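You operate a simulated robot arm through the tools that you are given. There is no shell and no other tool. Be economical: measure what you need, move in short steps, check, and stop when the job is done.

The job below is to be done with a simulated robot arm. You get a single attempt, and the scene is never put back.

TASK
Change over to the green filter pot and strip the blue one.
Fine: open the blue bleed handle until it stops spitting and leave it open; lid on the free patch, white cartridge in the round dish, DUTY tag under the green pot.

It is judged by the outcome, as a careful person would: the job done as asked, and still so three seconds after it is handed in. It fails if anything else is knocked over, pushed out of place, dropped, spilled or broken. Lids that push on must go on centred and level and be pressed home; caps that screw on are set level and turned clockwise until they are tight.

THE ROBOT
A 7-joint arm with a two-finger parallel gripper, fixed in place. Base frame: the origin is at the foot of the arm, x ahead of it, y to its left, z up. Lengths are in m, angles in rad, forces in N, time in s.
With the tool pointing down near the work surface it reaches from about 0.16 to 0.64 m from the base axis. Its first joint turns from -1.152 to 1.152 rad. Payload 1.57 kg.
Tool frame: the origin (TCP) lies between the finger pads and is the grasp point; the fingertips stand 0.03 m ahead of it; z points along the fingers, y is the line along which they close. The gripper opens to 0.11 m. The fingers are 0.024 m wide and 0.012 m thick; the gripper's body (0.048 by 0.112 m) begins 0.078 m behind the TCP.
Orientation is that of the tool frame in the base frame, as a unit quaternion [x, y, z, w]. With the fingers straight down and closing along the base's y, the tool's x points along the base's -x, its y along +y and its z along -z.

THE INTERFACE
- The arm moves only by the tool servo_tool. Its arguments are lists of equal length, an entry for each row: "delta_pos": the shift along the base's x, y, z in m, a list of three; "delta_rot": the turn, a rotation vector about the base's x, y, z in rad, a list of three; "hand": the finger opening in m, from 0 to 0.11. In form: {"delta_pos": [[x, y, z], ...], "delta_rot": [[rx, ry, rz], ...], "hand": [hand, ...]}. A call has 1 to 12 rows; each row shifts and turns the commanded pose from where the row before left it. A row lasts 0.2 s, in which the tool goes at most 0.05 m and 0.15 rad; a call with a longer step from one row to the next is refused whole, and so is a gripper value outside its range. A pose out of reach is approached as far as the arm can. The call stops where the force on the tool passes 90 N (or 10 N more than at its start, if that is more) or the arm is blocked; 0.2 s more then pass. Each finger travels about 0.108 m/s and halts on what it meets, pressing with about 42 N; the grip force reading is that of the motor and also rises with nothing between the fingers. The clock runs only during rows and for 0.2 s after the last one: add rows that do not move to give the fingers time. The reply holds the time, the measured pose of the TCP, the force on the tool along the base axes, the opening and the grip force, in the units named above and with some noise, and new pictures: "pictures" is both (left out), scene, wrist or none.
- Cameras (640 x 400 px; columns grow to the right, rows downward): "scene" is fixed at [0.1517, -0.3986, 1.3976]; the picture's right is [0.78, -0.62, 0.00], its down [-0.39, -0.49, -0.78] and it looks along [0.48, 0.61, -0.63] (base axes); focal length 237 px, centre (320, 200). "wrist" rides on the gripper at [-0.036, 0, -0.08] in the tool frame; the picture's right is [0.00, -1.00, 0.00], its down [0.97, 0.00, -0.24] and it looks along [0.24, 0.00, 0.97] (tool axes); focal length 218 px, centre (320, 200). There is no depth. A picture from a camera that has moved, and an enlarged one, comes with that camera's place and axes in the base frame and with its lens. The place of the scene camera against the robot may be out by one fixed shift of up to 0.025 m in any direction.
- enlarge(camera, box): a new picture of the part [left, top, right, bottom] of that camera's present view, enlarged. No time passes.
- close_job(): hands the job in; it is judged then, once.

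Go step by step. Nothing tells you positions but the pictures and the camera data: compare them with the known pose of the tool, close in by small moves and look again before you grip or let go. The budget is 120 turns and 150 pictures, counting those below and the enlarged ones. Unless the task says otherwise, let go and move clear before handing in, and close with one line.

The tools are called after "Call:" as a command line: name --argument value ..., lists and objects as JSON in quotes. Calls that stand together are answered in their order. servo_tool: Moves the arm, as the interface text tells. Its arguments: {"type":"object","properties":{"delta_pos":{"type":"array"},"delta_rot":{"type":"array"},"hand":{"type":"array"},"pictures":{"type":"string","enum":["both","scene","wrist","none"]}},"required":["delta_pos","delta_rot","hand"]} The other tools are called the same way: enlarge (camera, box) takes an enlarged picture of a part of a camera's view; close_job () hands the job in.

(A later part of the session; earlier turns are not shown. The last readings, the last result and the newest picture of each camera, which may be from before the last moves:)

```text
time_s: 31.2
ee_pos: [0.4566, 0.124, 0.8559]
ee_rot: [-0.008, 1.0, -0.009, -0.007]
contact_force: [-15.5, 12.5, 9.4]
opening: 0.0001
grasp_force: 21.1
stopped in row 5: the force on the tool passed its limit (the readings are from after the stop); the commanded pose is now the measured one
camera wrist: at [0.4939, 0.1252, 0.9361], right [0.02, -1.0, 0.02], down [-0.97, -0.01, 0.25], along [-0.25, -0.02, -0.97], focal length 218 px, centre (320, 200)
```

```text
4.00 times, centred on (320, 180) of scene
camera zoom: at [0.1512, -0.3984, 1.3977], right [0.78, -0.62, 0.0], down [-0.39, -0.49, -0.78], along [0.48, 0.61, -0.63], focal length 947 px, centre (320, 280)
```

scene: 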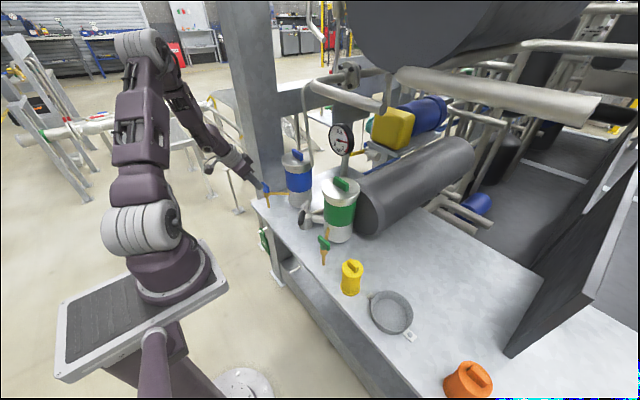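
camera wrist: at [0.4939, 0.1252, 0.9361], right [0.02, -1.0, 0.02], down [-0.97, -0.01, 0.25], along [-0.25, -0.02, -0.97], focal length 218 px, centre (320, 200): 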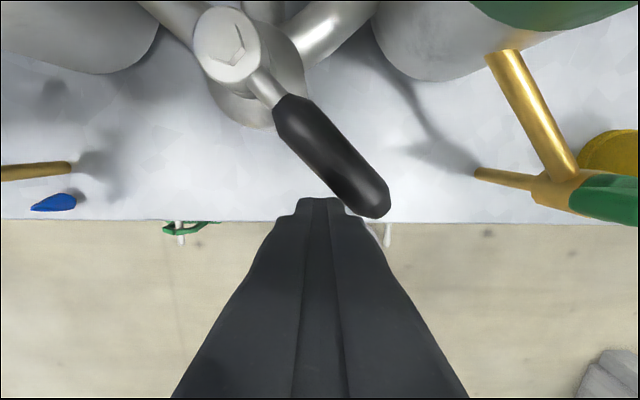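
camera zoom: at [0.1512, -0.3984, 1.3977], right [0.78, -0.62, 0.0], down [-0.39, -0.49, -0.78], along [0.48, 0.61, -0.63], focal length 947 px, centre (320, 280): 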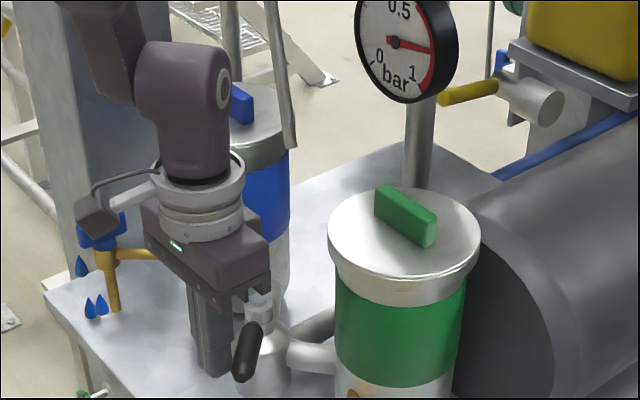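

The lever is firmly on its stop. I'll retreat, give the bleed more time, and look at it from above.

Call:
servo_tool --delta_pos '[[-0.012, 0.015, 0], [-0.01, 0.025, 0.01], [0, 0.02, 0.04], [0, 0.02, 0.04], [0, 0.02, 0.04], [0, 0.02, 0.04], [0, 0, 0], [0, 0, 0], [0, 0, 0], [0, 0, 0], [0, 0, 0], [0, 0, 0]]' --delta_rot '[[0, 0, 0], [0, 0, 0], [0, 0, 0], [0, 0, 0], [0, 0, 0], [0, 0, 0], [0, 0, 0], [0, 0, 0], [0, 0, 0], [0, 0, 0], [0, 0, 0], [0, 0, 0]]' --hand '[0, 0, 0, 0, 0, 0, 0, 0, 0, 0, 0, 0]' --pictures "wrist"

Call:
enlarge --camera "scene" --box '[240, 130, 400, 230]'

Call:
enlarge --camera "wrist" --box '[120, 0, 440, 200]'

```text
time_s: 33.8
ee_pos: [0.4381, 0.2417, 1.0273]
ee_rot: [-0.007, 1.0, -0.01, -0.006]
contact_force: [1.0, 0.3, -0.4]
opening: 0.0001
grasp_force: 21.2
camera wrist: at [0.474, 0.2446, 1.1062], right [0.01, -1.0, 0.02], down [-0.97, -0.01, 0.25], along [-0.25, -0.02, -0.97], focal length 218 px, centre (320, 200)
```

wrist: 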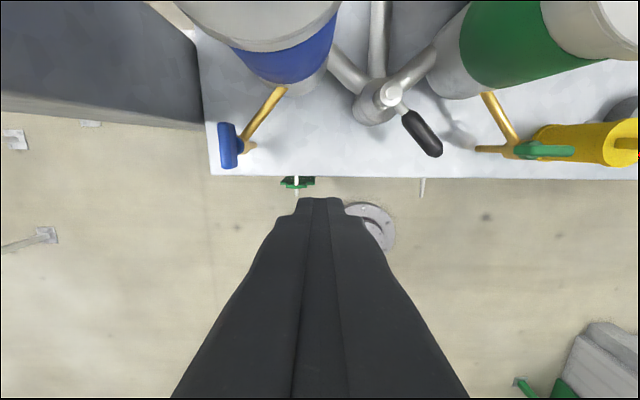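

```text
4.00 times, centred on (320, 180) of scene
camera zoom: at [0.1517, -0.3986, 1.3976], right [0.78, -0.62, 0.0], down [-0.39, -0.49, -0.78], along [0.48, 0.61, -0.63], focal length 947 px, centre (320, 280)
```

zoom: 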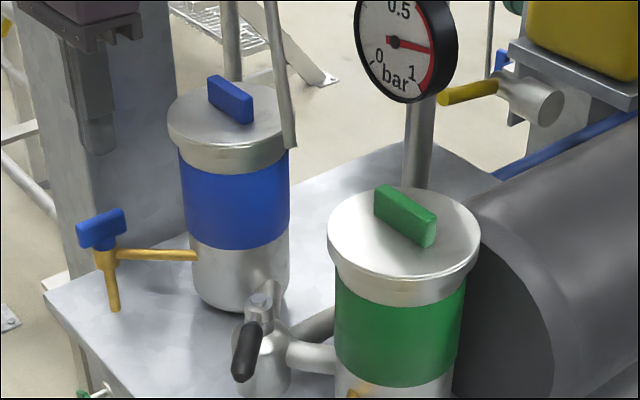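

```text
2.00 times, centred on (280, 100) of wrist
camera zoom: at [0.474, 0.2446, 1.1062], right [0.01, -1.0, 0.02], down [-0.97, -0.01, 0.25], along [-0.25, -0.02, -0.97], focal length 436 px, centre (400, 400)
```

zoom: 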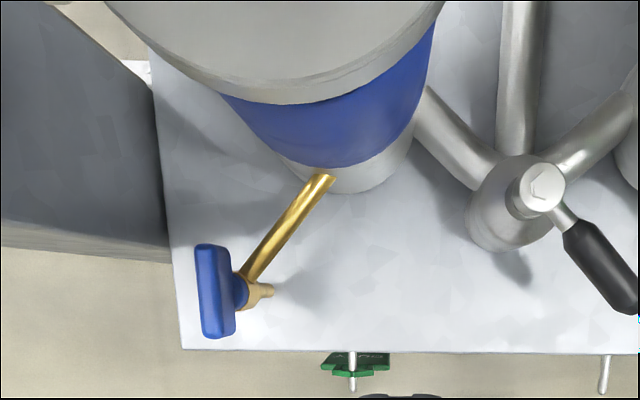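

Spitting has stopped, so the blue pot is bled and the handle stays open. Next is the blue lid, and I want an overhead look at it and at the pipe near it.

Call:
servo_tool --delta_pos '[[0.01, 0, 0.04], [0.01, 0, 0.04], [0.01, 0.01, 0.03], [0.01, 0.01, 0], [0.01, 0.01, 0], [0, 0, 0]]' --delta_rot '[[0, 0, 0], [0, 0, 0], [0, 0, 0], [0, 0, 0], [0, 0, 0], [0, 0, 0]]' --hand '[0.02, 0.04, 0.06, 0.08, 0.09, 0.09]'

Call:
enlarge --camera "scene" --box '[270, 70, 366, 130]'

```text
time_s: 35.2
ee_pos: [0.4878, 0.2725, 1.1375]
ee_rot: [-0.006, 1.0, -0.011, -0.006]
contact_force: [-0.6, -0.7, 0.5]
opening: 0.0898
grasp_force: 0.1
camera wrist: at [0.5235, 0.274, 1.2161], right [0.01, -1.0, 0.02], down [-0.97, -0.01, 0.25], along [-0.25, -0.02, -0.97], focal length 218 px, centre (320, 200)
```

scene: 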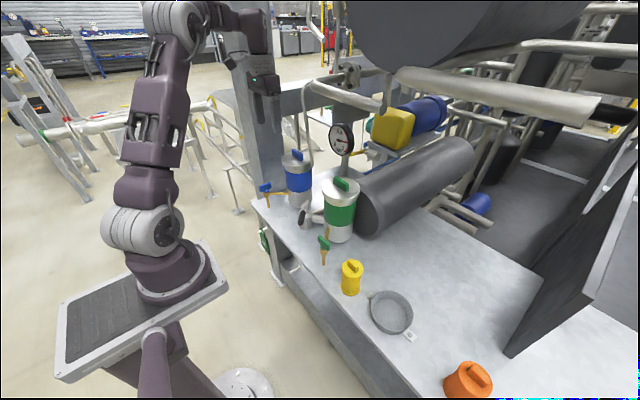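
wrist: 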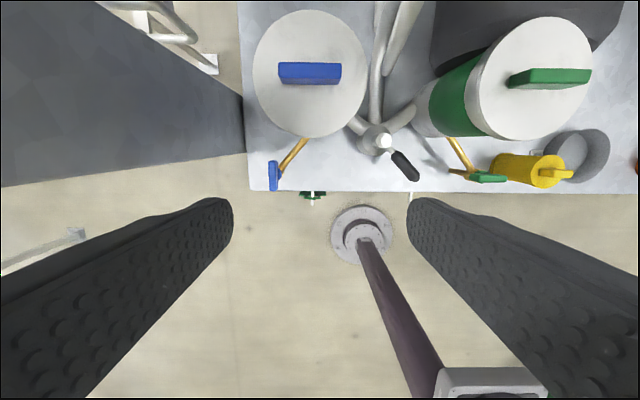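

```text
6.67 times, centred on (318, 100) of scene
camera zoom: at [0.1517, -0.3986, 1.3976], right [0.78, -0.62, 0.0], down [-0.39, -0.49, -0.78], along [0.48, 0.61, -0.63], focal length 1578 px, centre (333, 867)
```

zoom: 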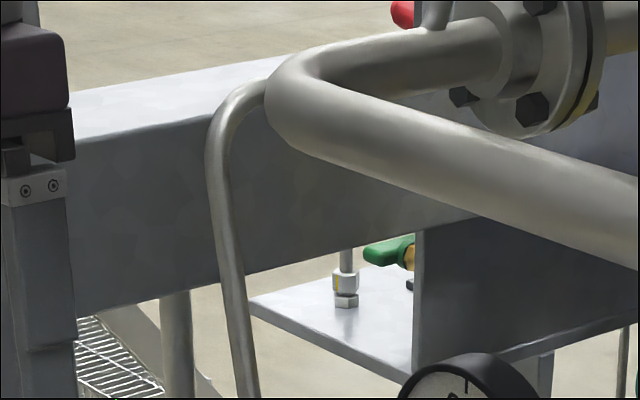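

The lid centre comes out near (0.59, 0.281), with its bar along y and about 0.056 long. I'll move above it with the gripper open to take the bar by its ends.

Call:
servo_tool --delta_pos '[[0.03, 0.003, -0.01], [0.03, 0.003, -0.01], [0.03, 0.002, -0.01], [0.012, 0, -0.01], [0, 0, 0]]' --delta_rot '[[0.022, -0.012, -0.012], [0, 0, 0], [0, 0, 0], [0, 0, 0], [0, 0, 0]]' --hand '[0.09, 0.09, 0.09, 0.09, 0.09]'

Call:
enlarge --camera "scene" --box '[250, 60, 410, 160]'

```text
time_s: 36.4
ee_pos: [0.5704, 0.2823, 1.108]
ee_rot: [-0.01, 1.0, -0.003, 0.0]
contact_force: [0.6, -0.1, 0.5]
opening: 0.0902
grasp_force: 0.1
out of reach, approached as far as the arm can: row 3, 4
camera wrist: at [0.6054, 0.2838, 1.1873], right [0.02, -1.0, 0.01], down [-0.97, -0.02, 0.24], along [-0.24, -0.01, -0.97], focal length 218 px, centre (320, 200)
```

scene: 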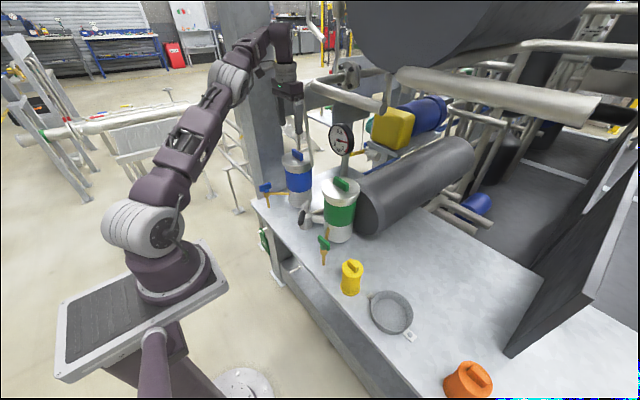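
wrist: 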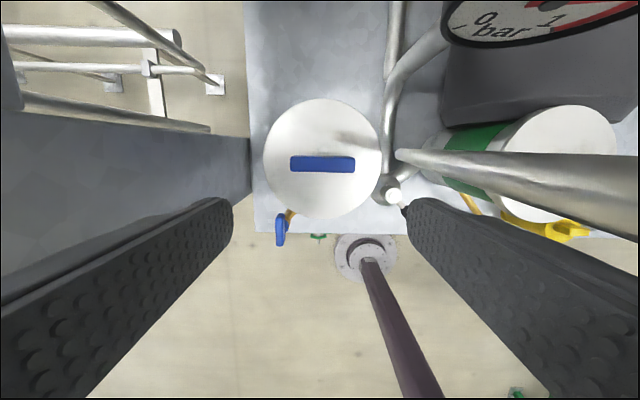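

```text
4.00 times, centred on (330, 110) of scene
camera zoom: at [0.1517, -0.3986, 1.3976], right [0.78, -0.62, 0.0], down [-0.39, -0.49, -0.78], along [0.48, 0.61, -0.63], focal length 947 px, centre (280, 560)
```

zoom: 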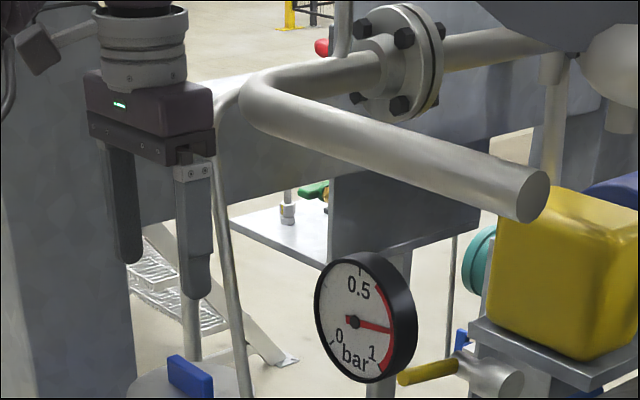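

A hanging pipe ends beside the lid at about (0.60, 0.20). The arm is also at its reach limit with the tool vertical. A 20° tilt about the bar's axis gains reach and still grips the bar ends squarely.

Call:
servo_tool --delta_pos '[[0, 0, 0], [0, 0, 0], [0.007, 0, -0.02], [0.007, 0, -0.02], [0, 0, -0.015], [0, 0, 0]]' --delta_rot '[[0, -0.13, -0.02], [0, -0.13, 0], [0, -0.09, 0], [0, 0, 0], [0, 0, 0], [0, 0, 0]]' --hand '[0.08, 0.08, 0.08, 0.08, 0.08, 0.08]'

Call:
enlarge --camera "scene" --box '[256, 110, 352, 170]'

```text
time_s: 37.8
ee_pos: [0.5821, 0.2831, 1.053]
ee_rot: [0.009, 0.985, 0.002, 0.175]
contact_force: [1.1, 0.4, -0.2]
opening: 0.0796
grasp_force: 0.0
camera wrist: at [0.589, 0.2822, 1.1398], right [-0.02, -1.0, -0.01], down [-0.99, 0.02, -0.11], along [0.11, 0.0, -0.99], focal length 218 px, centre (320, 200)
```

scene: 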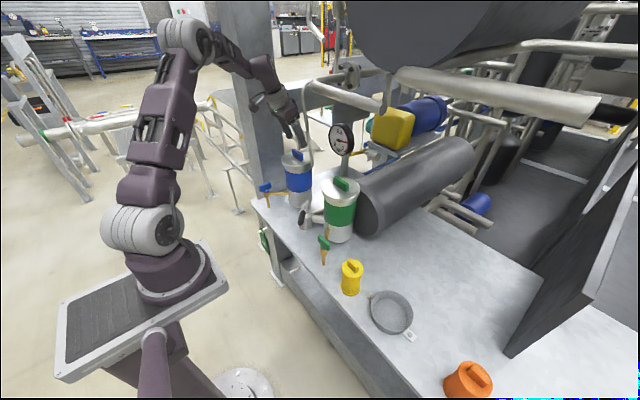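
wrist: 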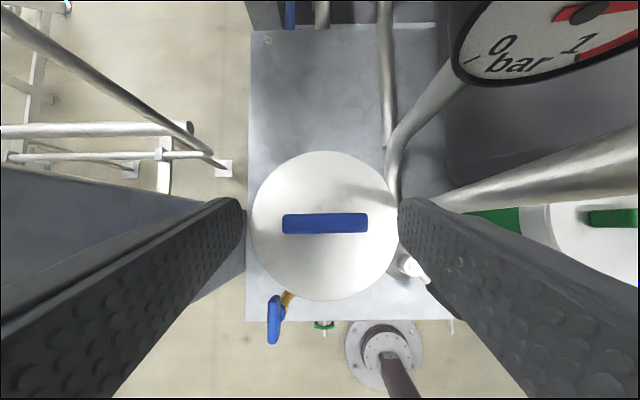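

```text
6.67 times, centred on (304, 140) of scene
camera zoom: at [0.1517, -0.3986, 1.3976], right [0.78, -0.62, 0.0], down [-0.39, -0.49, -0.78], along [0.48, 0.61, -0.63], focal length 1578 px, centre (427, 600)
```

zoom: 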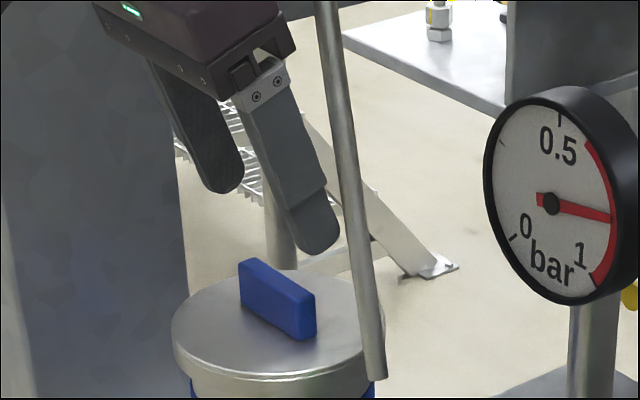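

Call:
servo_tool --delta_pos '[[0, -0.003, -0.02], [0, 0, -0.013], [0, 0, -0.01], [0, 0, 0], [0, 0, 0]]' --delta_rot '[[0, 0, 0], [0, 0, 0], [0, 0, 0], [0, 0, 0], [0, 0, 0]]' --hand '[0.08, 0.08, 0.08, 0.08, 0.08]' --pictures "wrist"

Call:
enlarge --camera "scene" --box '[256, 130, 336, 180]'

```text
time_s: 39.0
ee_pos: [0.5833, 0.2804, 1.0101]
ee_rot: [0.008, 0.985, 0.002, 0.175]
contact_force: [0.6, -0.6, -0.2]
opening: 0.0798
grasp_force: 0.1
camera wrist: at [0.5893, 0.2795, 1.0971], right [-0.02, -1.0, -0.01], down [-0.99, 0.02, -0.11], along [0.11, 0.0, -0.99], focal length 218 px, centre (320, 200)
```

wrist: 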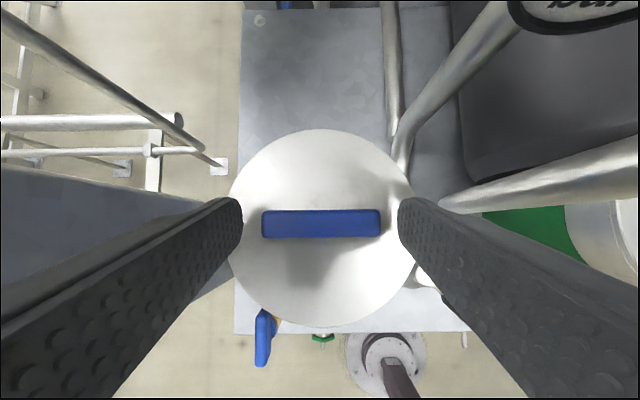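

```text
8.00 times, centred on (296, 155) of scene
camera zoom: at [0.1517, -0.3986, 1.3976], right [0.78, -0.62, 0.0], down [-0.39, -0.49, -0.78], along [0.48, 0.61, -0.63], focal length 1894 px, centre (512, 560)
```

zoom: 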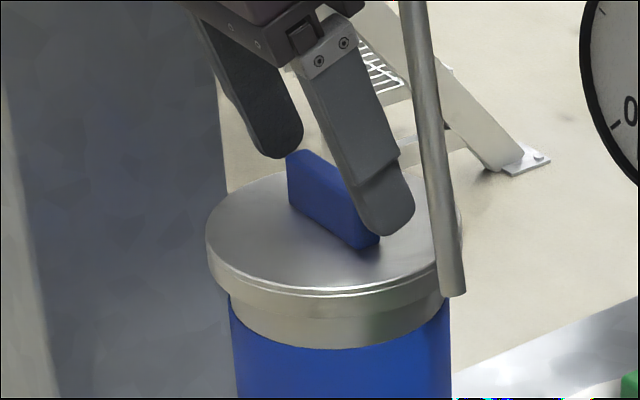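

Call:
servo_tool --delta_pos '[[-0.003, -0.001, -0.006], [0, 0, 0], [0, 0, 0], [0, 0, 0], [0, 0, 0]]' --delta_rot '[[0, 0, 0], [0, 0, 0], [0, 0, 0], [0, 0, 0], [0, 0, 0]]' --hand '[0.08, 0.06, 0.04, 0.03, 0.03]' --pictures "wrist"

Call:
enlarge --camera "scene" --box '[256, 130, 336, 180]'

```text
time_s: 40.2
ee_pos: [0.5818, 0.2798, 1.0039]
ee_rot: [0.007, 0.985, 0.002, 0.175]
contact_force: [0.5, 4.6, -0.2]
opening: 0.0596
grasp_force: 41.8
camera wrist: at [0.5864, 0.2789, 1.0911], right [-0.02, -1.0, -0.01], down [-0.99, 0.02, -0.11], along [0.11, 0.01, -0.99], focal length 218 px, centre (320, 200)
```

wrist: 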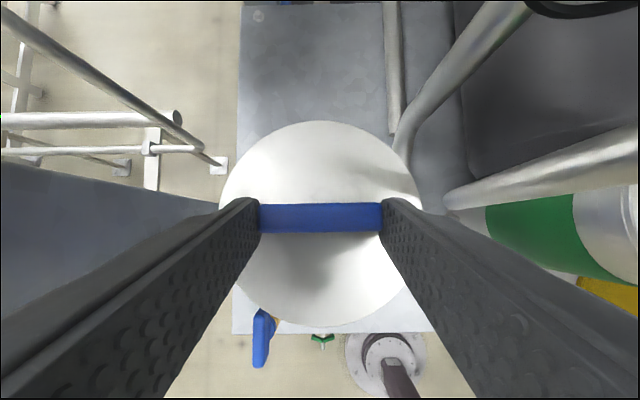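

```text
8.00 times, centred on (296, 155) of scene
camera zoom: at [0.1517, -0.3985, 1.3976], right [0.78, -0.62, 0.0], down [-0.39, -0.49, -0.78], along [0.48, 0.61, -0.63], focal length 1894 px, centre (512, 560)
```

zoom: 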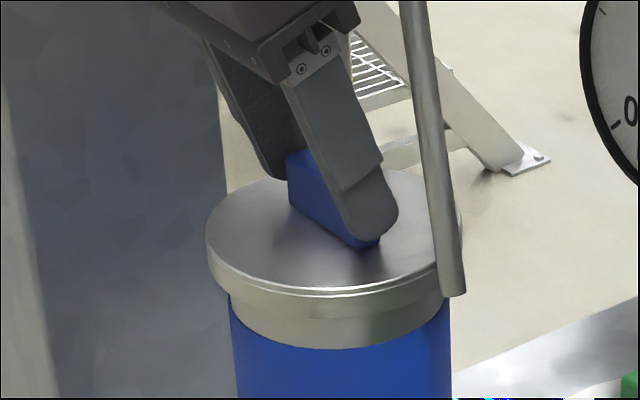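

The bar is held (opening 0.0596). I'll lift gently first.

Call:
servo_tool --delta_pos '[[0, 0, 0.006], [0, 0, 0.006], [0, 0, 0]]' --delta_rot '[[0, 0, 0], [0, 0, 0], [0, 0, 0]]' --hand '[0.03, 0.03, 0.03]' --pictures "wrist"

Call:
enlarge --camera "scene" --box '[256, 130, 336, 180]'

```text
time_s: 41.0
ee_pos: [0.5812, 0.2787, 1.0155]
ee_rot: [0.008, 0.985, 0.002, 0.173]
contact_force: [0.4, -0.2, -3.2]
opening: 0.0594
grasp_force: 41.6
camera wrist: at [0.5865, 0.2778, 1.103], right [-0.02, -1.0, -0.01], down [-0.99, 0.02, -0.11], along [0.11, 0.0, -0.99], focal length 218 px, centre (320, 200)
```

wrist: 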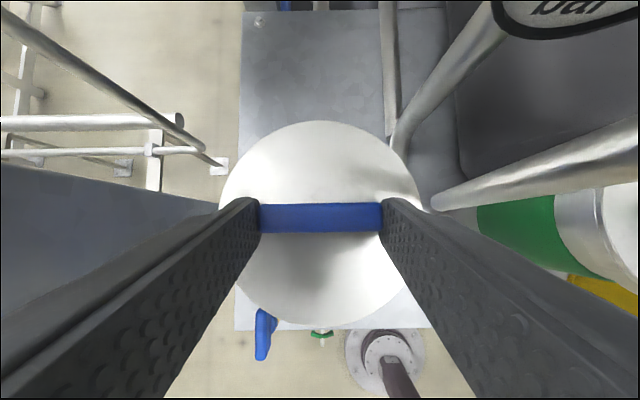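

```text
8.00 times, centred on (296, 155) of scene
camera zoom: at [0.1518, -0.3986, 1.3976], right [0.78, -0.62, 0.0], down [-0.39, -0.49, -0.78], along [0.48, 0.61, -0.63], focal length 1894 px, centre (512, 560)
```

zoom: 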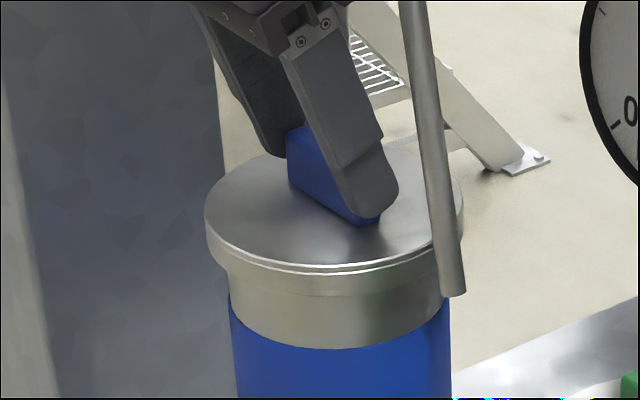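

It lifts off freely, about 3 N. I'll carry on up.

Call:
servo_tool --delta_pos '[[0, 0, 0.015], [0, 0, 0.02], [-0.002, 0, 0.02], [-0.01, 0, 0.02], [-0.03, 0, 0.015], [-0.04, 0, 0.0], [-0.04, 0, 0], [0, 0, 0]]' --delta_rot '[[0, 0, 0], [0, 0, 0], [0, 0, 0], [0, 0, 0], [0, 0, 0], [0, 0, 0], [0, 0, 0], [0, 0, 0]]' --hand '[0.03, 0.03, 0.03, 0.03, 0.03, 0.03, 0.03, 0.03]'

Call:
enlarge --camera "scene" --box '[230, 80, 390, 180]'

```text
time_s: 42.8
ee_pos: [0.4592, 0.2793, 1.1065]
ee_rot: [0.008, 0.985, 0.002, 0.174]
contact_force: [-0.7, -0.1, -0.3]
opening: 0.0297
grasp_force: 0.1
camera wrist: at [0.4645, 0.2783, 1.1928], right [-0.02, -1.0, -0.01], down [-0.99, 0.02, -0.11], along [0.11, 0.0, -0.99], focal length 218 px, centre (320, 200)
```

scene: 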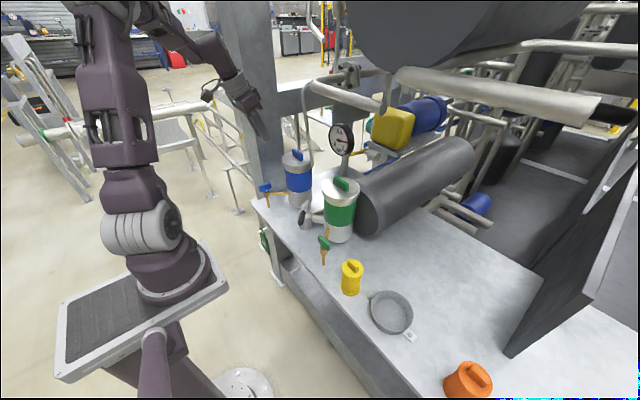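
wrist: 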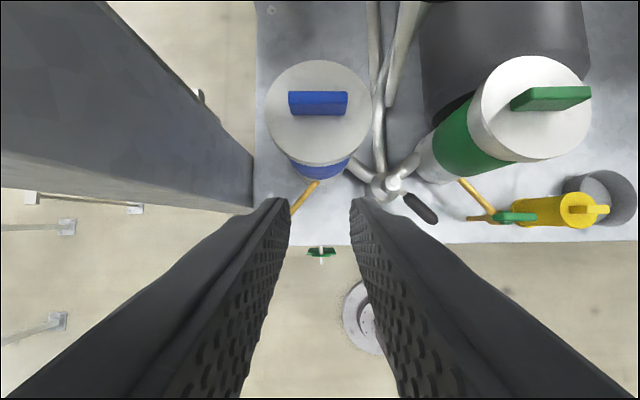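

```text
4.00 times, centred on (310, 130) of scene
camera zoom: at [0.1517, -0.3986, 1.3976], right [0.78, -0.62, 0.0], down [-0.39, -0.49, -0.78], along [0.48, 0.61, -0.63], focal length 947 px, centre (360, 480)
```

zoom: 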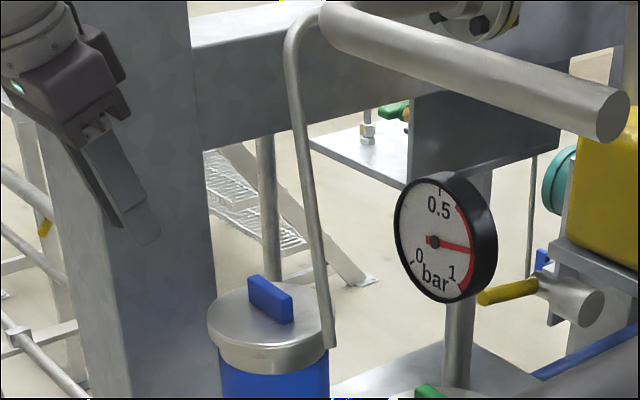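

The lid slipped from the fingers and settled back on the pot. I'll check how it sits.

Call:
enlarge --camera "scene" --box '[264, 140, 344, 190]'

Call:
enlarge --camera "wrist" --box '[240, 30, 400, 130]'

```text
8.00 times, centred on (304, 165) of scene
camera zoom: at [0.1517, -0.3986, 1.3976], right [0.78, -0.62, 0.0], down [-0.39, -0.49, -0.78], along [0.48, 0.61, -0.63], focal length 1894 px, centre (448, 480)
```

zoom: 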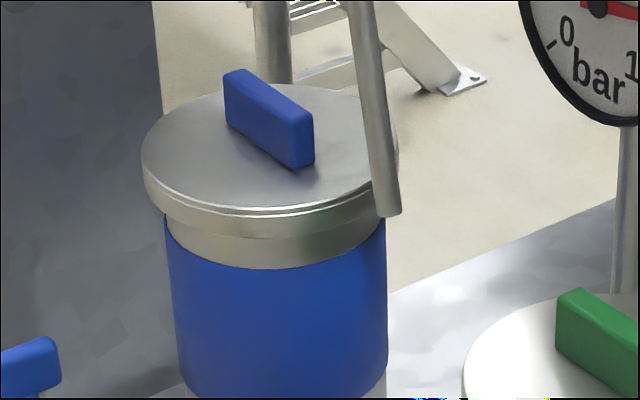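

```text
4.00 times, centred on (320, 80) of wrist
camera zoom: at [0.4645, 0.2783, 1.1928], right [-0.02, -1.0, -0.01], down [-0.99, 0.02, -0.11], along [0.11, 0.0, -0.99], focal length 873 px, centre (320, 680)
```

zoom: 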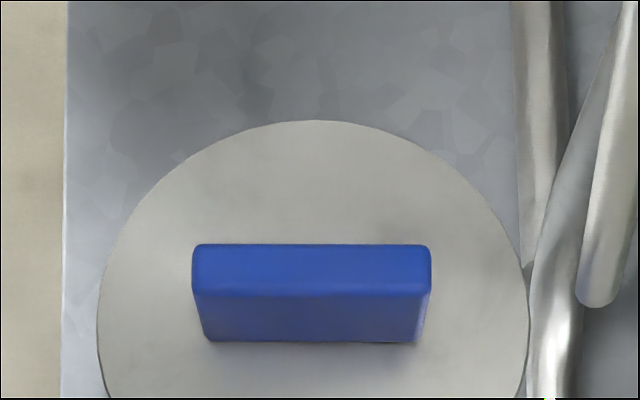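

The lid is seated again and nothing was disturbed. The hanging pipe leans over the lid, about 0.2 m in +y per metre of height, and probably knocked it. I'll regrip, then lift in small steps with a drift away from the pipe.

Call:
servo_tool --delta_pos '[[0.04, 0, -0.02], [0.04, 0, -0.02], [0.038, 0, -0.015], [0.003, 0, -0.02], [0, 0, -0.015], [0, 0, 0]]' --delta_rot '[[0, 0, 0], [0, 0, 0], [0, 0, 0], [0, 0, 0], [0, 0, 0], [0, 0, 0]]' --hand '[0.06, 0.08, 0.08, 0.08, 0.08, 0.08]' --pictures "wrist"

Call:
enlarge --camera "scene" --box '[256, 130, 336, 180]'

```text
time_s: 44.2
ee_pos: [0.5809, 0.2784, 1.0159]
ee_rot: [0.009, 0.985, 0.002, 0.173]
contact_force: [0.0, 0.5, -0.5]
opening: 0.0802
grasp_force: 0.1
camera wrist: at [0.5859, 0.2781, 1.1024], right [-0.02, -1.0, -0.01], down [-0.99, 0.02, -0.11], along [0.11, 0.0, -0.99], focal length 218 px, centre (320, 200)
```

wrist: 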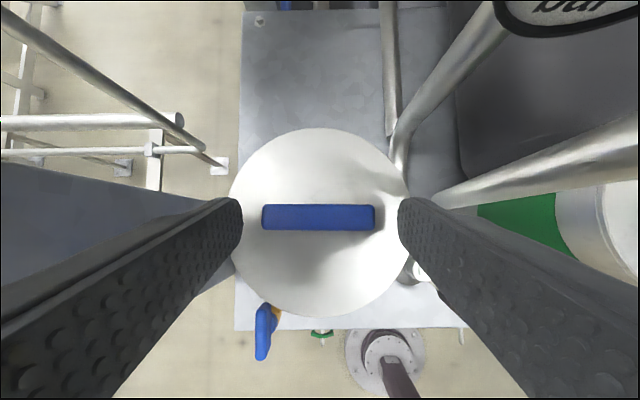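

```text
8.00 times, centred on (296, 155) of scene
camera zoom: at [0.1517, -0.3986, 1.3976], right [0.78, -0.62, 0.0], down [-0.39, -0.49, -0.78], along [0.48, 0.61, -0.63], focal length 1894 px, centre (512, 560)
```

zoom: 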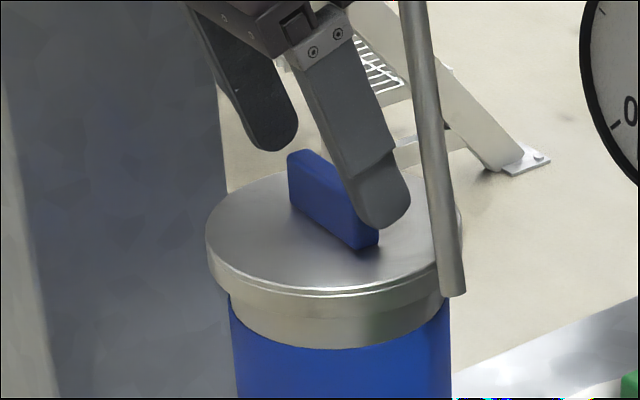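

Call:
servo_tool --delta_pos '[[0, 0.0015, -0.008], [0, 0, -0.006], [0, 0, 0], [0, 0, 0], [0, 0, 0], [0, 0, 0], [0, 0, 0.01], [0, 0, 0.01], [0, 0, 0]]' --delta_rot '[[0, 0, 0], [0, 0, 0], [0, 0, 0], [0, 0, 0], [0, 0, 0], [0, 0, 0], [0, 0, 0], [0, 0, 0], [0, 0, 0]]' --hand '[0.08, 0.07, 0.05, 0.03, 0.02, 0, 0, 0, 0]' --pictures "wrist"

Call:
enlarge --camera "scene" --box '[256, 130, 336, 180]'

```text
time_s: 46.2
ee_pos: [0.5801, 0.2803, 1.0207]
ee_rot: [0.009, 0.985, 0.002, 0.174]
contact_force: [-0.4, 0.1, -3.9]
opening: 0.0598
grasp_force: 41.8
camera wrist: at [0.5857, 0.2796, 1.1084], right [-0.02, -1.0, -0.01], down [-0.99, 0.02, -0.11], along [0.11, 0.0, -0.99], focal length 218 px, centre (320, 200)
```

wrist: 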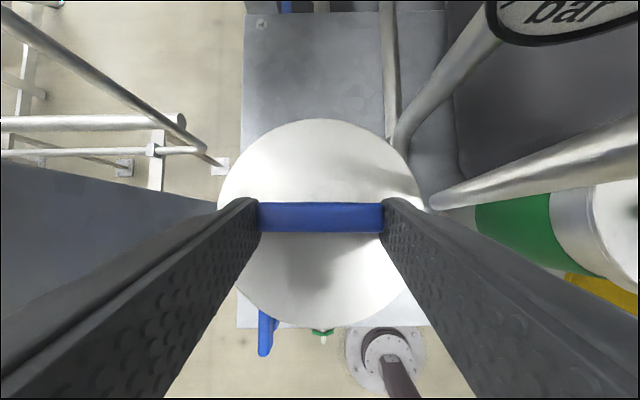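

```text
8.00 times, centred on (296, 155) of scene
camera zoom: at [0.1518, -0.3986, 1.3976], right [0.78, -0.62, 0.0], down [-0.39, -0.49, -0.78], along [0.48, 0.61, -0.63], focal length 1894 px, centre (512, 560)
```

zoom: 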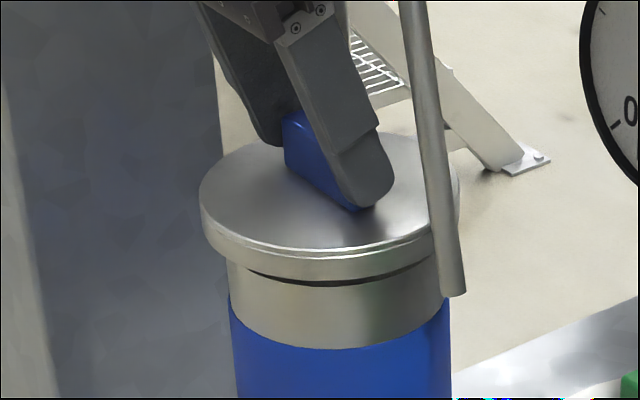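

Call:
servo_tool --delta_pos '[[0, 0, 0.01], [0, 0.002, 0.01], [0, 0, 0]]' --delta_rot '[[0, 0, 0], [0, 0, 0], [0, 0, 0]]' --hand '[0, 0, 0]' --pictures "none"

Call:
enlarge --camera "scene" --box '[256, 130, 336, 180]'

```text
time_s: 47.0
ee_pos: [0.5797, 0.2821, 1.0414]
ee_rot: [0.009, 0.985, 0.001, 0.173]
contact_force: [0.1, -0.3, -3.4]
opening: 0.0593
grasp_force: 42.1
```

```text
8.00 times, centred on (296, 155) of scene
camera zoom: at [0.1518, -0.3986, 1.3976], right [0.78, -0.62, 0.0], down [-0.39, -0.49, -0.78], along [0.48, 0.61, -0.63], focal length 1894 px, centre (512, 560)
```

zoom: 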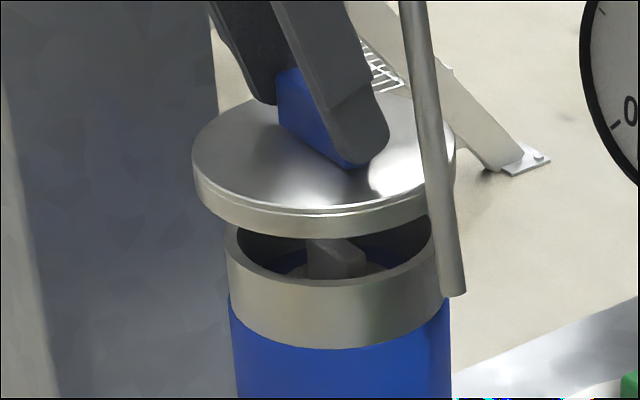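

The lid is clear of the pot. I'll draw it towards the robot, away from the pipe.

Call:
servo_tool --delta_pos '[[-0.004, 0.004, 0.008], [-0.012, 0.003, 0.008], [-0.02, 0, 0.01], [-0.025, 0, 0.01], [-0.03, 0, 0.01], [0, 0, 0]]' --delta_rot '[[0, 0, 0], [0, 0, 0], [0, 0, 0], [0, 0, 0], [0, 0, 0], [0, 0, 0]]' --hand '[0, 0, 0, 0, 0, 0]'

Call:
enlarge --camera "scene" --box '[240, 110, 336, 170]'

```text
time_s: 48.4
ee_pos: [0.4885, 0.288, 1.0872]
ee_rot: [0.009, 0.985, 0.002, 0.174]
contact_force: [-1.3, 0.1, -3.1]
opening: 0.0594
grasp_force: 42.3
camera wrist: at [0.4941, 0.2877, 1.1749], right [-0.02, -1.0, -0.01], down [-0.99, 0.02, -0.11], along [0.11, 0.0, -0.99], focal length 218 px, centre (320, 200)
```

scene: 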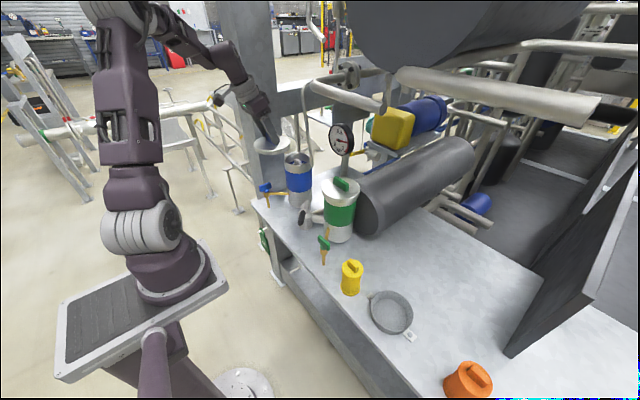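
wrist: 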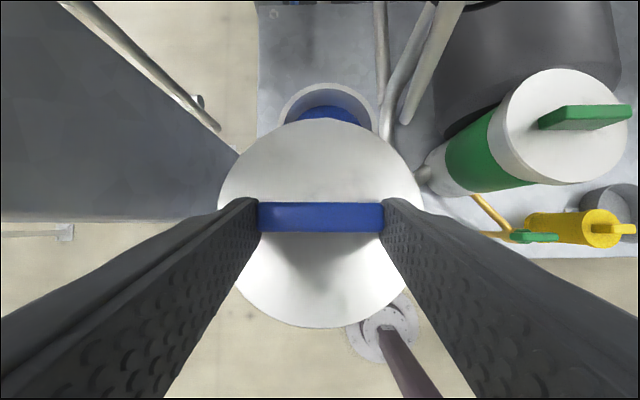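

```text
6.67 times, centred on (288, 140) of scene
camera zoom: at [0.1518, -0.3986, 1.3976], right [0.78, -0.62, 0.0], down [-0.39, -0.49, -0.78], along [0.48, 0.61, -0.63], focal length 1578 px, centre (533, 600)
```

zoom: 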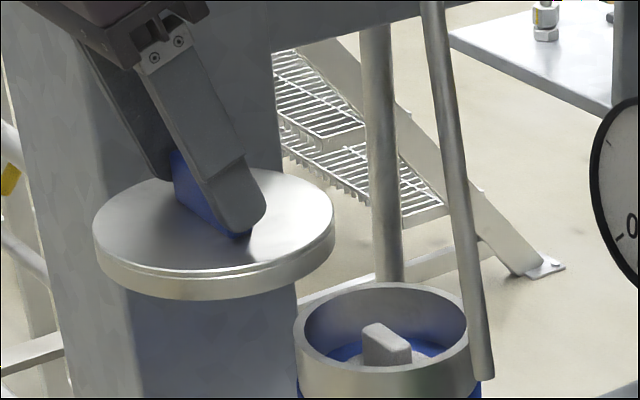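

The lid is held well. I'll carry it around the front of the green pot to the open bench behind the yellow pot and the dish.

Call:
servo_tool --delta_pos '[[-0.03, -0.02, 0], [-0.03, -0.03, 0], [0, -0.045, 0], [0, -0.045, 0], [0, -0.045, 0], [0, -0.045, 0], [0, -0.045, 0], [0, -0.045, 0], [0, -0.045, 0], [0, -0.045, 0], [0, -0.045, 0], [0, -0.03, 0]]' --delta_rot '[[0, 0, 0], [0, 0, 0], [0, 0, 0], [0, 0, 0], [0, 0, 0], [0, 0, 0], [0, 0, 0], [0, 0, 0], [0, 0, 0], [0, 0, 0], [0, 0, 0], [0, 0, 0]]' --hand '[0, 0, 0, 0, 0, 0, 0, 0, 0, 0, 0, 0]'

```text
time_s: 51.0
ee_pos: [0.4299, -0.1947, 1.0862]
ee_rot: [0.009, 0.985, 0.002, 0.175]
contact_force: [0.0, 0.0, -3.2]
opening: 0.0596
grasp_force: 42.2
camera wrist: at [0.4355, -0.1963, 1.1738], right [-0.02, -1.0, -0.01], down [-0.99, 0.02, -0.11], along [0.11, 0.0, -0.99], focal length 218 px, centre (320, 200)
```

scene: 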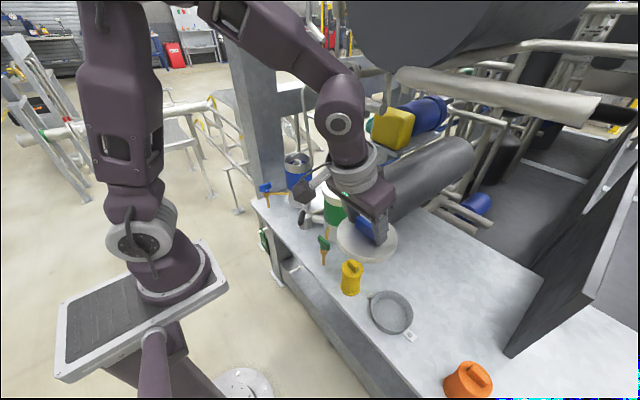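
wrist: 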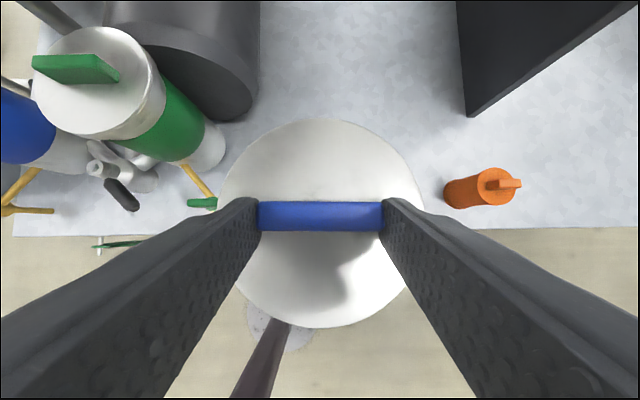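

Call:
servo_tool --delta_pos '[[0.04, 0, 0], [0.04, 0, -0.02], [0.04, 0, -0.03], [0.03, 0, -0.04], [0.02, 0, -0.04], [0.0, 0, -0.04], [0, 0, -0.03], [0, 0, 0]]' --delta_rot '[[0, 0, 0], [0, 0, 0], [0, 0, 0], [0, 0, 0], [0, 0, 0], [0, 0, 0], [0, 0, 0], [0, 0, 0]]' --hand '[0, 0, 0, 0, 0, 0, 0, 0]'

Call:
enlarge --camera "scene" --box '[300, 180, 460, 280]'

```text
time_s: 52.8
ee_pos: [0.6003, -0.1953, 0.8886]
ee_rot: [0.008, 0.985, 0.001, 0.174]
contact_force: [0.2, 0.7, -3.0]
opening: 0.0594
grasp_force: 41.8
camera wrist: at [0.6043, -0.1963, 0.975], right [-0.02, -1.0, -0.01], down [-0.99, 0.02, -0.11], along [0.11, 0.0, -0.99], focal length 218 px, centre (320, 200)
```

scene: 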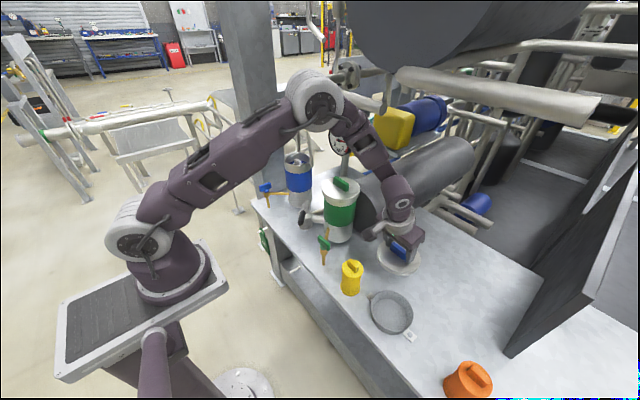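
wrist: 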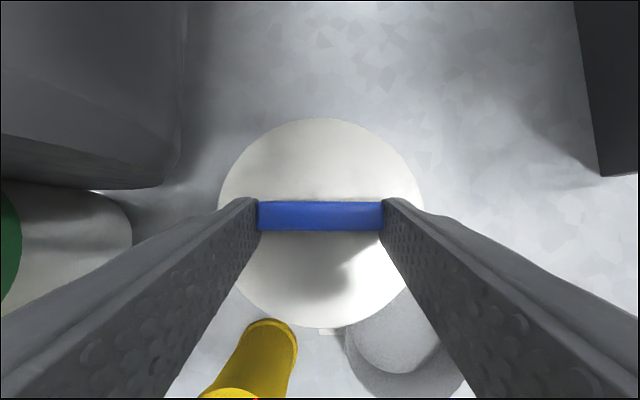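

```text
4.00 times, centred on (380, 230) of scene
camera zoom: at [0.1518, -0.3986, 1.3976], right [0.78, -0.62, 0.0], down [-0.39, -0.49, -0.78], along [0.48, 0.61, -0.63], focal length 947 px, centre (80, 80)
```

zoom: 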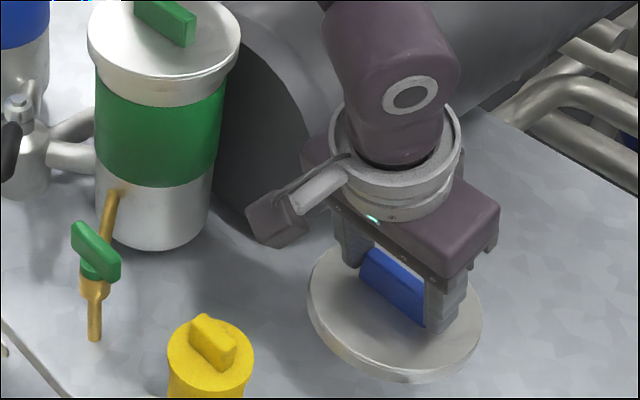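

Call:
servo_tool --delta_pos '[[0, 0, -0.03], [0, 0, -0.03], [0, 0, -0.02], [0, 0, -0.01], [0, 0, 0]]' --delta_rot '[[0, 0, 0], [0, 0, 0], [0, 0, 0], [0, 0, 0], [0, 0, 0]]' --hand '[0, 0, 0, 0, 0]' --pictures "none"

Call:
enlarge --camera "scene" --box '[320, 200, 480, 300]'

```text
time_s: 54.0
ee_pos: [0.5989, -0.196, 0.7971]
ee_rot: [0.009, 0.985, 0.002, 0.174]
contact_force: [0.4, -0.2, -3.8]
opening: 0.0597
grasp_force: 41.9
```

```text
4.00 times, centred on (400, 250) of scene
camera zoom: at [0.1518, -0.3986, 1.3976], right [0.78, -0.62, 0.0], down [-0.39, -0.49, -0.78], along [0.48, 0.61, -0.63], focal length 947 px, centre (0, 0)
```

zoom: 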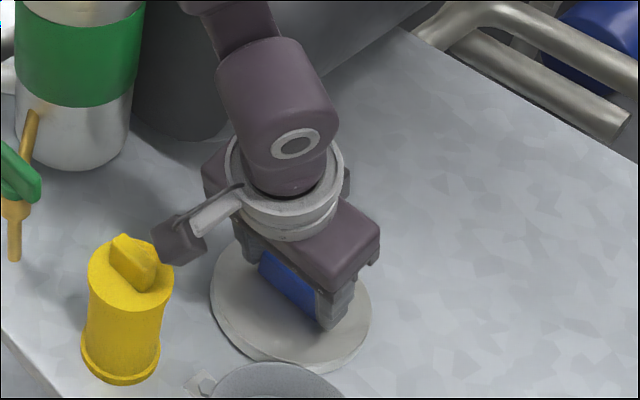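

The box on the wrist is close to the yellow pot. I'll raise, yaw the tool about 30° so the box moves away from it, then lower again.

Call:
servo_tool --delta_pos '[[0, 0, 0.03], [0.002, 0, 0.03], [0.003, 0, 0], [0, 0, 0], [0, 0, 0], [0, 0, 0], [0, 0, 0]]' --delta_rot '[[0, 0, 0], [0, 0, 0], [0, 0, 0.13], [0, 0, 0.13], [0, 0, 0.13], [0, 0, 0.13], [0, 0, 0]]' --hand '[0, 0, 0, 0, 0, 0, 0]'

Call:
enlarge --camera "scene" --box '[320, 200, 480, 300]'

```text
time_s: 55.6
ee_pos: [0.6052, -0.1966, 0.8573]
ee_rot: [-0.246, 0.954, 0.047, 0.167]
contact_force: [0.6, -0.1, -3.5]
opening: 0.0597
grasp_force: 42.2
camera wrist: at [0.609, -0.1932, 0.9446], right [0.48, -0.88, -0.01], down [-0.87, -0.48, -0.11], along [0.09, 0.06, -0.99], focal length 218 px, centre (320, 200)
```

scene: 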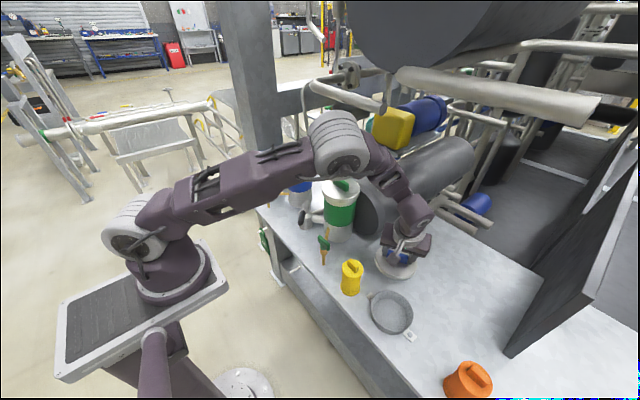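
wrist: 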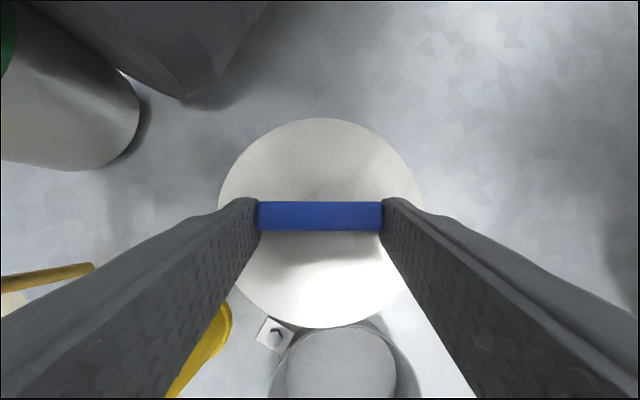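

```text
4.00 times, centred on (400, 250) of scene
camera zoom: at [0.1518, -0.3986, 1.3976], right [0.78, -0.62, 0.0], down [-0.39, -0.49, -0.78], along [0.48, 0.61, -0.63], focal length 947 px, centre (0, 0)
```

zoom: 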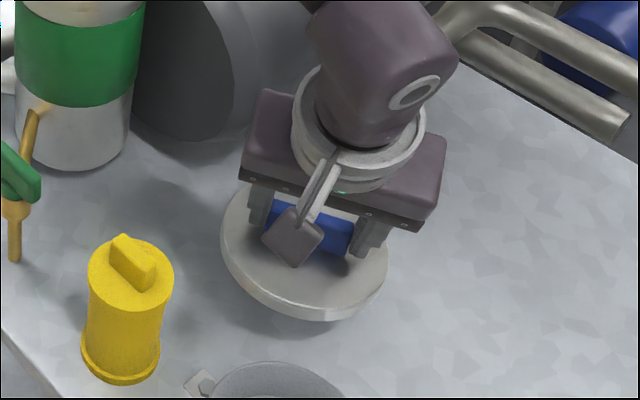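

Call:
servo_tool --delta_pos '[[0.002, 0.002, -0.03], [0, 0, -0.03], [0, 0, -0.006], [0, 0, -0.004], [0, 0, -0.003], [0, 0, 0]]' --delta_rot '[[0, 0, 0], [0, 0, 0], [0, 0, 0], [0, 0, 0], [0, 0, 0], [0, 0, 0]]' --hand '[0, 0, 0, 0, 0, 0]' --pictures "none"

Call:
enlarge --camera "scene" --box '[320, 200, 480, 300]'

```text
time_s: 57.0
ee_pos: [0.6074, -0.1941, 0.7877]
ee_rot: [-0.245, 0.953, 0.044, 0.171]
contact_force: [-7.0, 4.7, 60.6]
opening: 0.0597
grasp_force: 41.6
```

```text
4.00 times, centred on (400, 250) of scene
camera zoom: at [0.1504, -0.3981, 1.3979], right [0.78, -0.62, 0.0], down [-0.39, -0.49, -0.78], along [0.48, 0.61, -0.63], focal length 947 px, centre (0, 0)
```

zoom: 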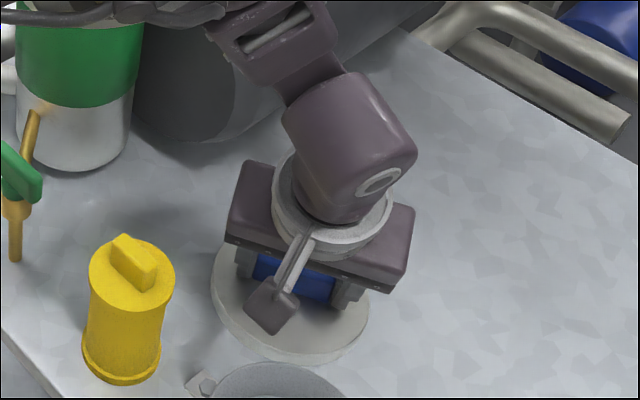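

The lid is down on the bench. I'll ease the pressure, open the fingers and lift away.

Call:
servo_tool --delta_pos '[[0, 0, 0.003], [0, 0, 0], [0, 0, 0], [0, 0, 0.01], [0, 0, 0.03], [0, 0, 0.04], [0, 0, 0.04], [0, 0, 0.04], [0, 0, 0]]' --delta_rot '[[0, 0, 0], [0, 0, 0], [0, 0, 0], [0, 0, 0], [0, 0, 0], [0, 0, 0], [0, 0, 0], [0, 0, 0], [0, 0, 0]]' --hand '[0.0, 0.08, 0.08, 0.08, 0.08, 0.08, 0.08, 0.08, 0.08]'

```text
time_s: 59.0
ee_pos: [0.6058, -0.1934, 0.9468]
ee_rot: [-0.245, 0.954, 0.047, 0.168]
contact_force: [0.9, 0.5, 0.0]
opening: 0.0801
grasp_force: 0.1
camera wrist: at [0.6113, -0.1909, 1.0344], right [0.48, -0.88, -0.01], down [-0.87, -0.48, -0.11], along [0.09, 0.06, -0.99], focal length 218 px, centre (320, 200)
```

scene: 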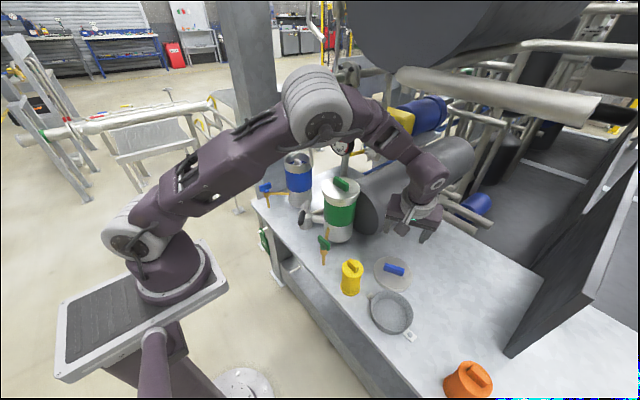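
wrist: 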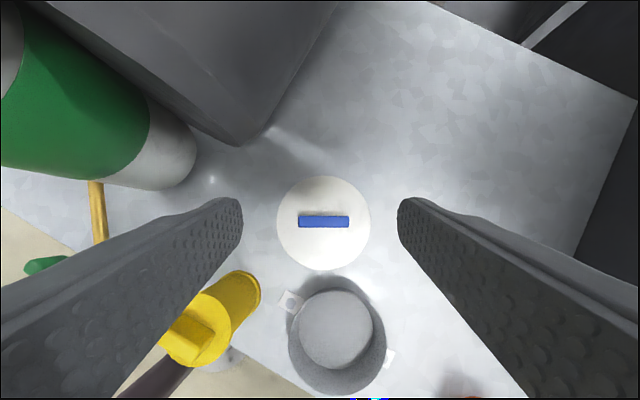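

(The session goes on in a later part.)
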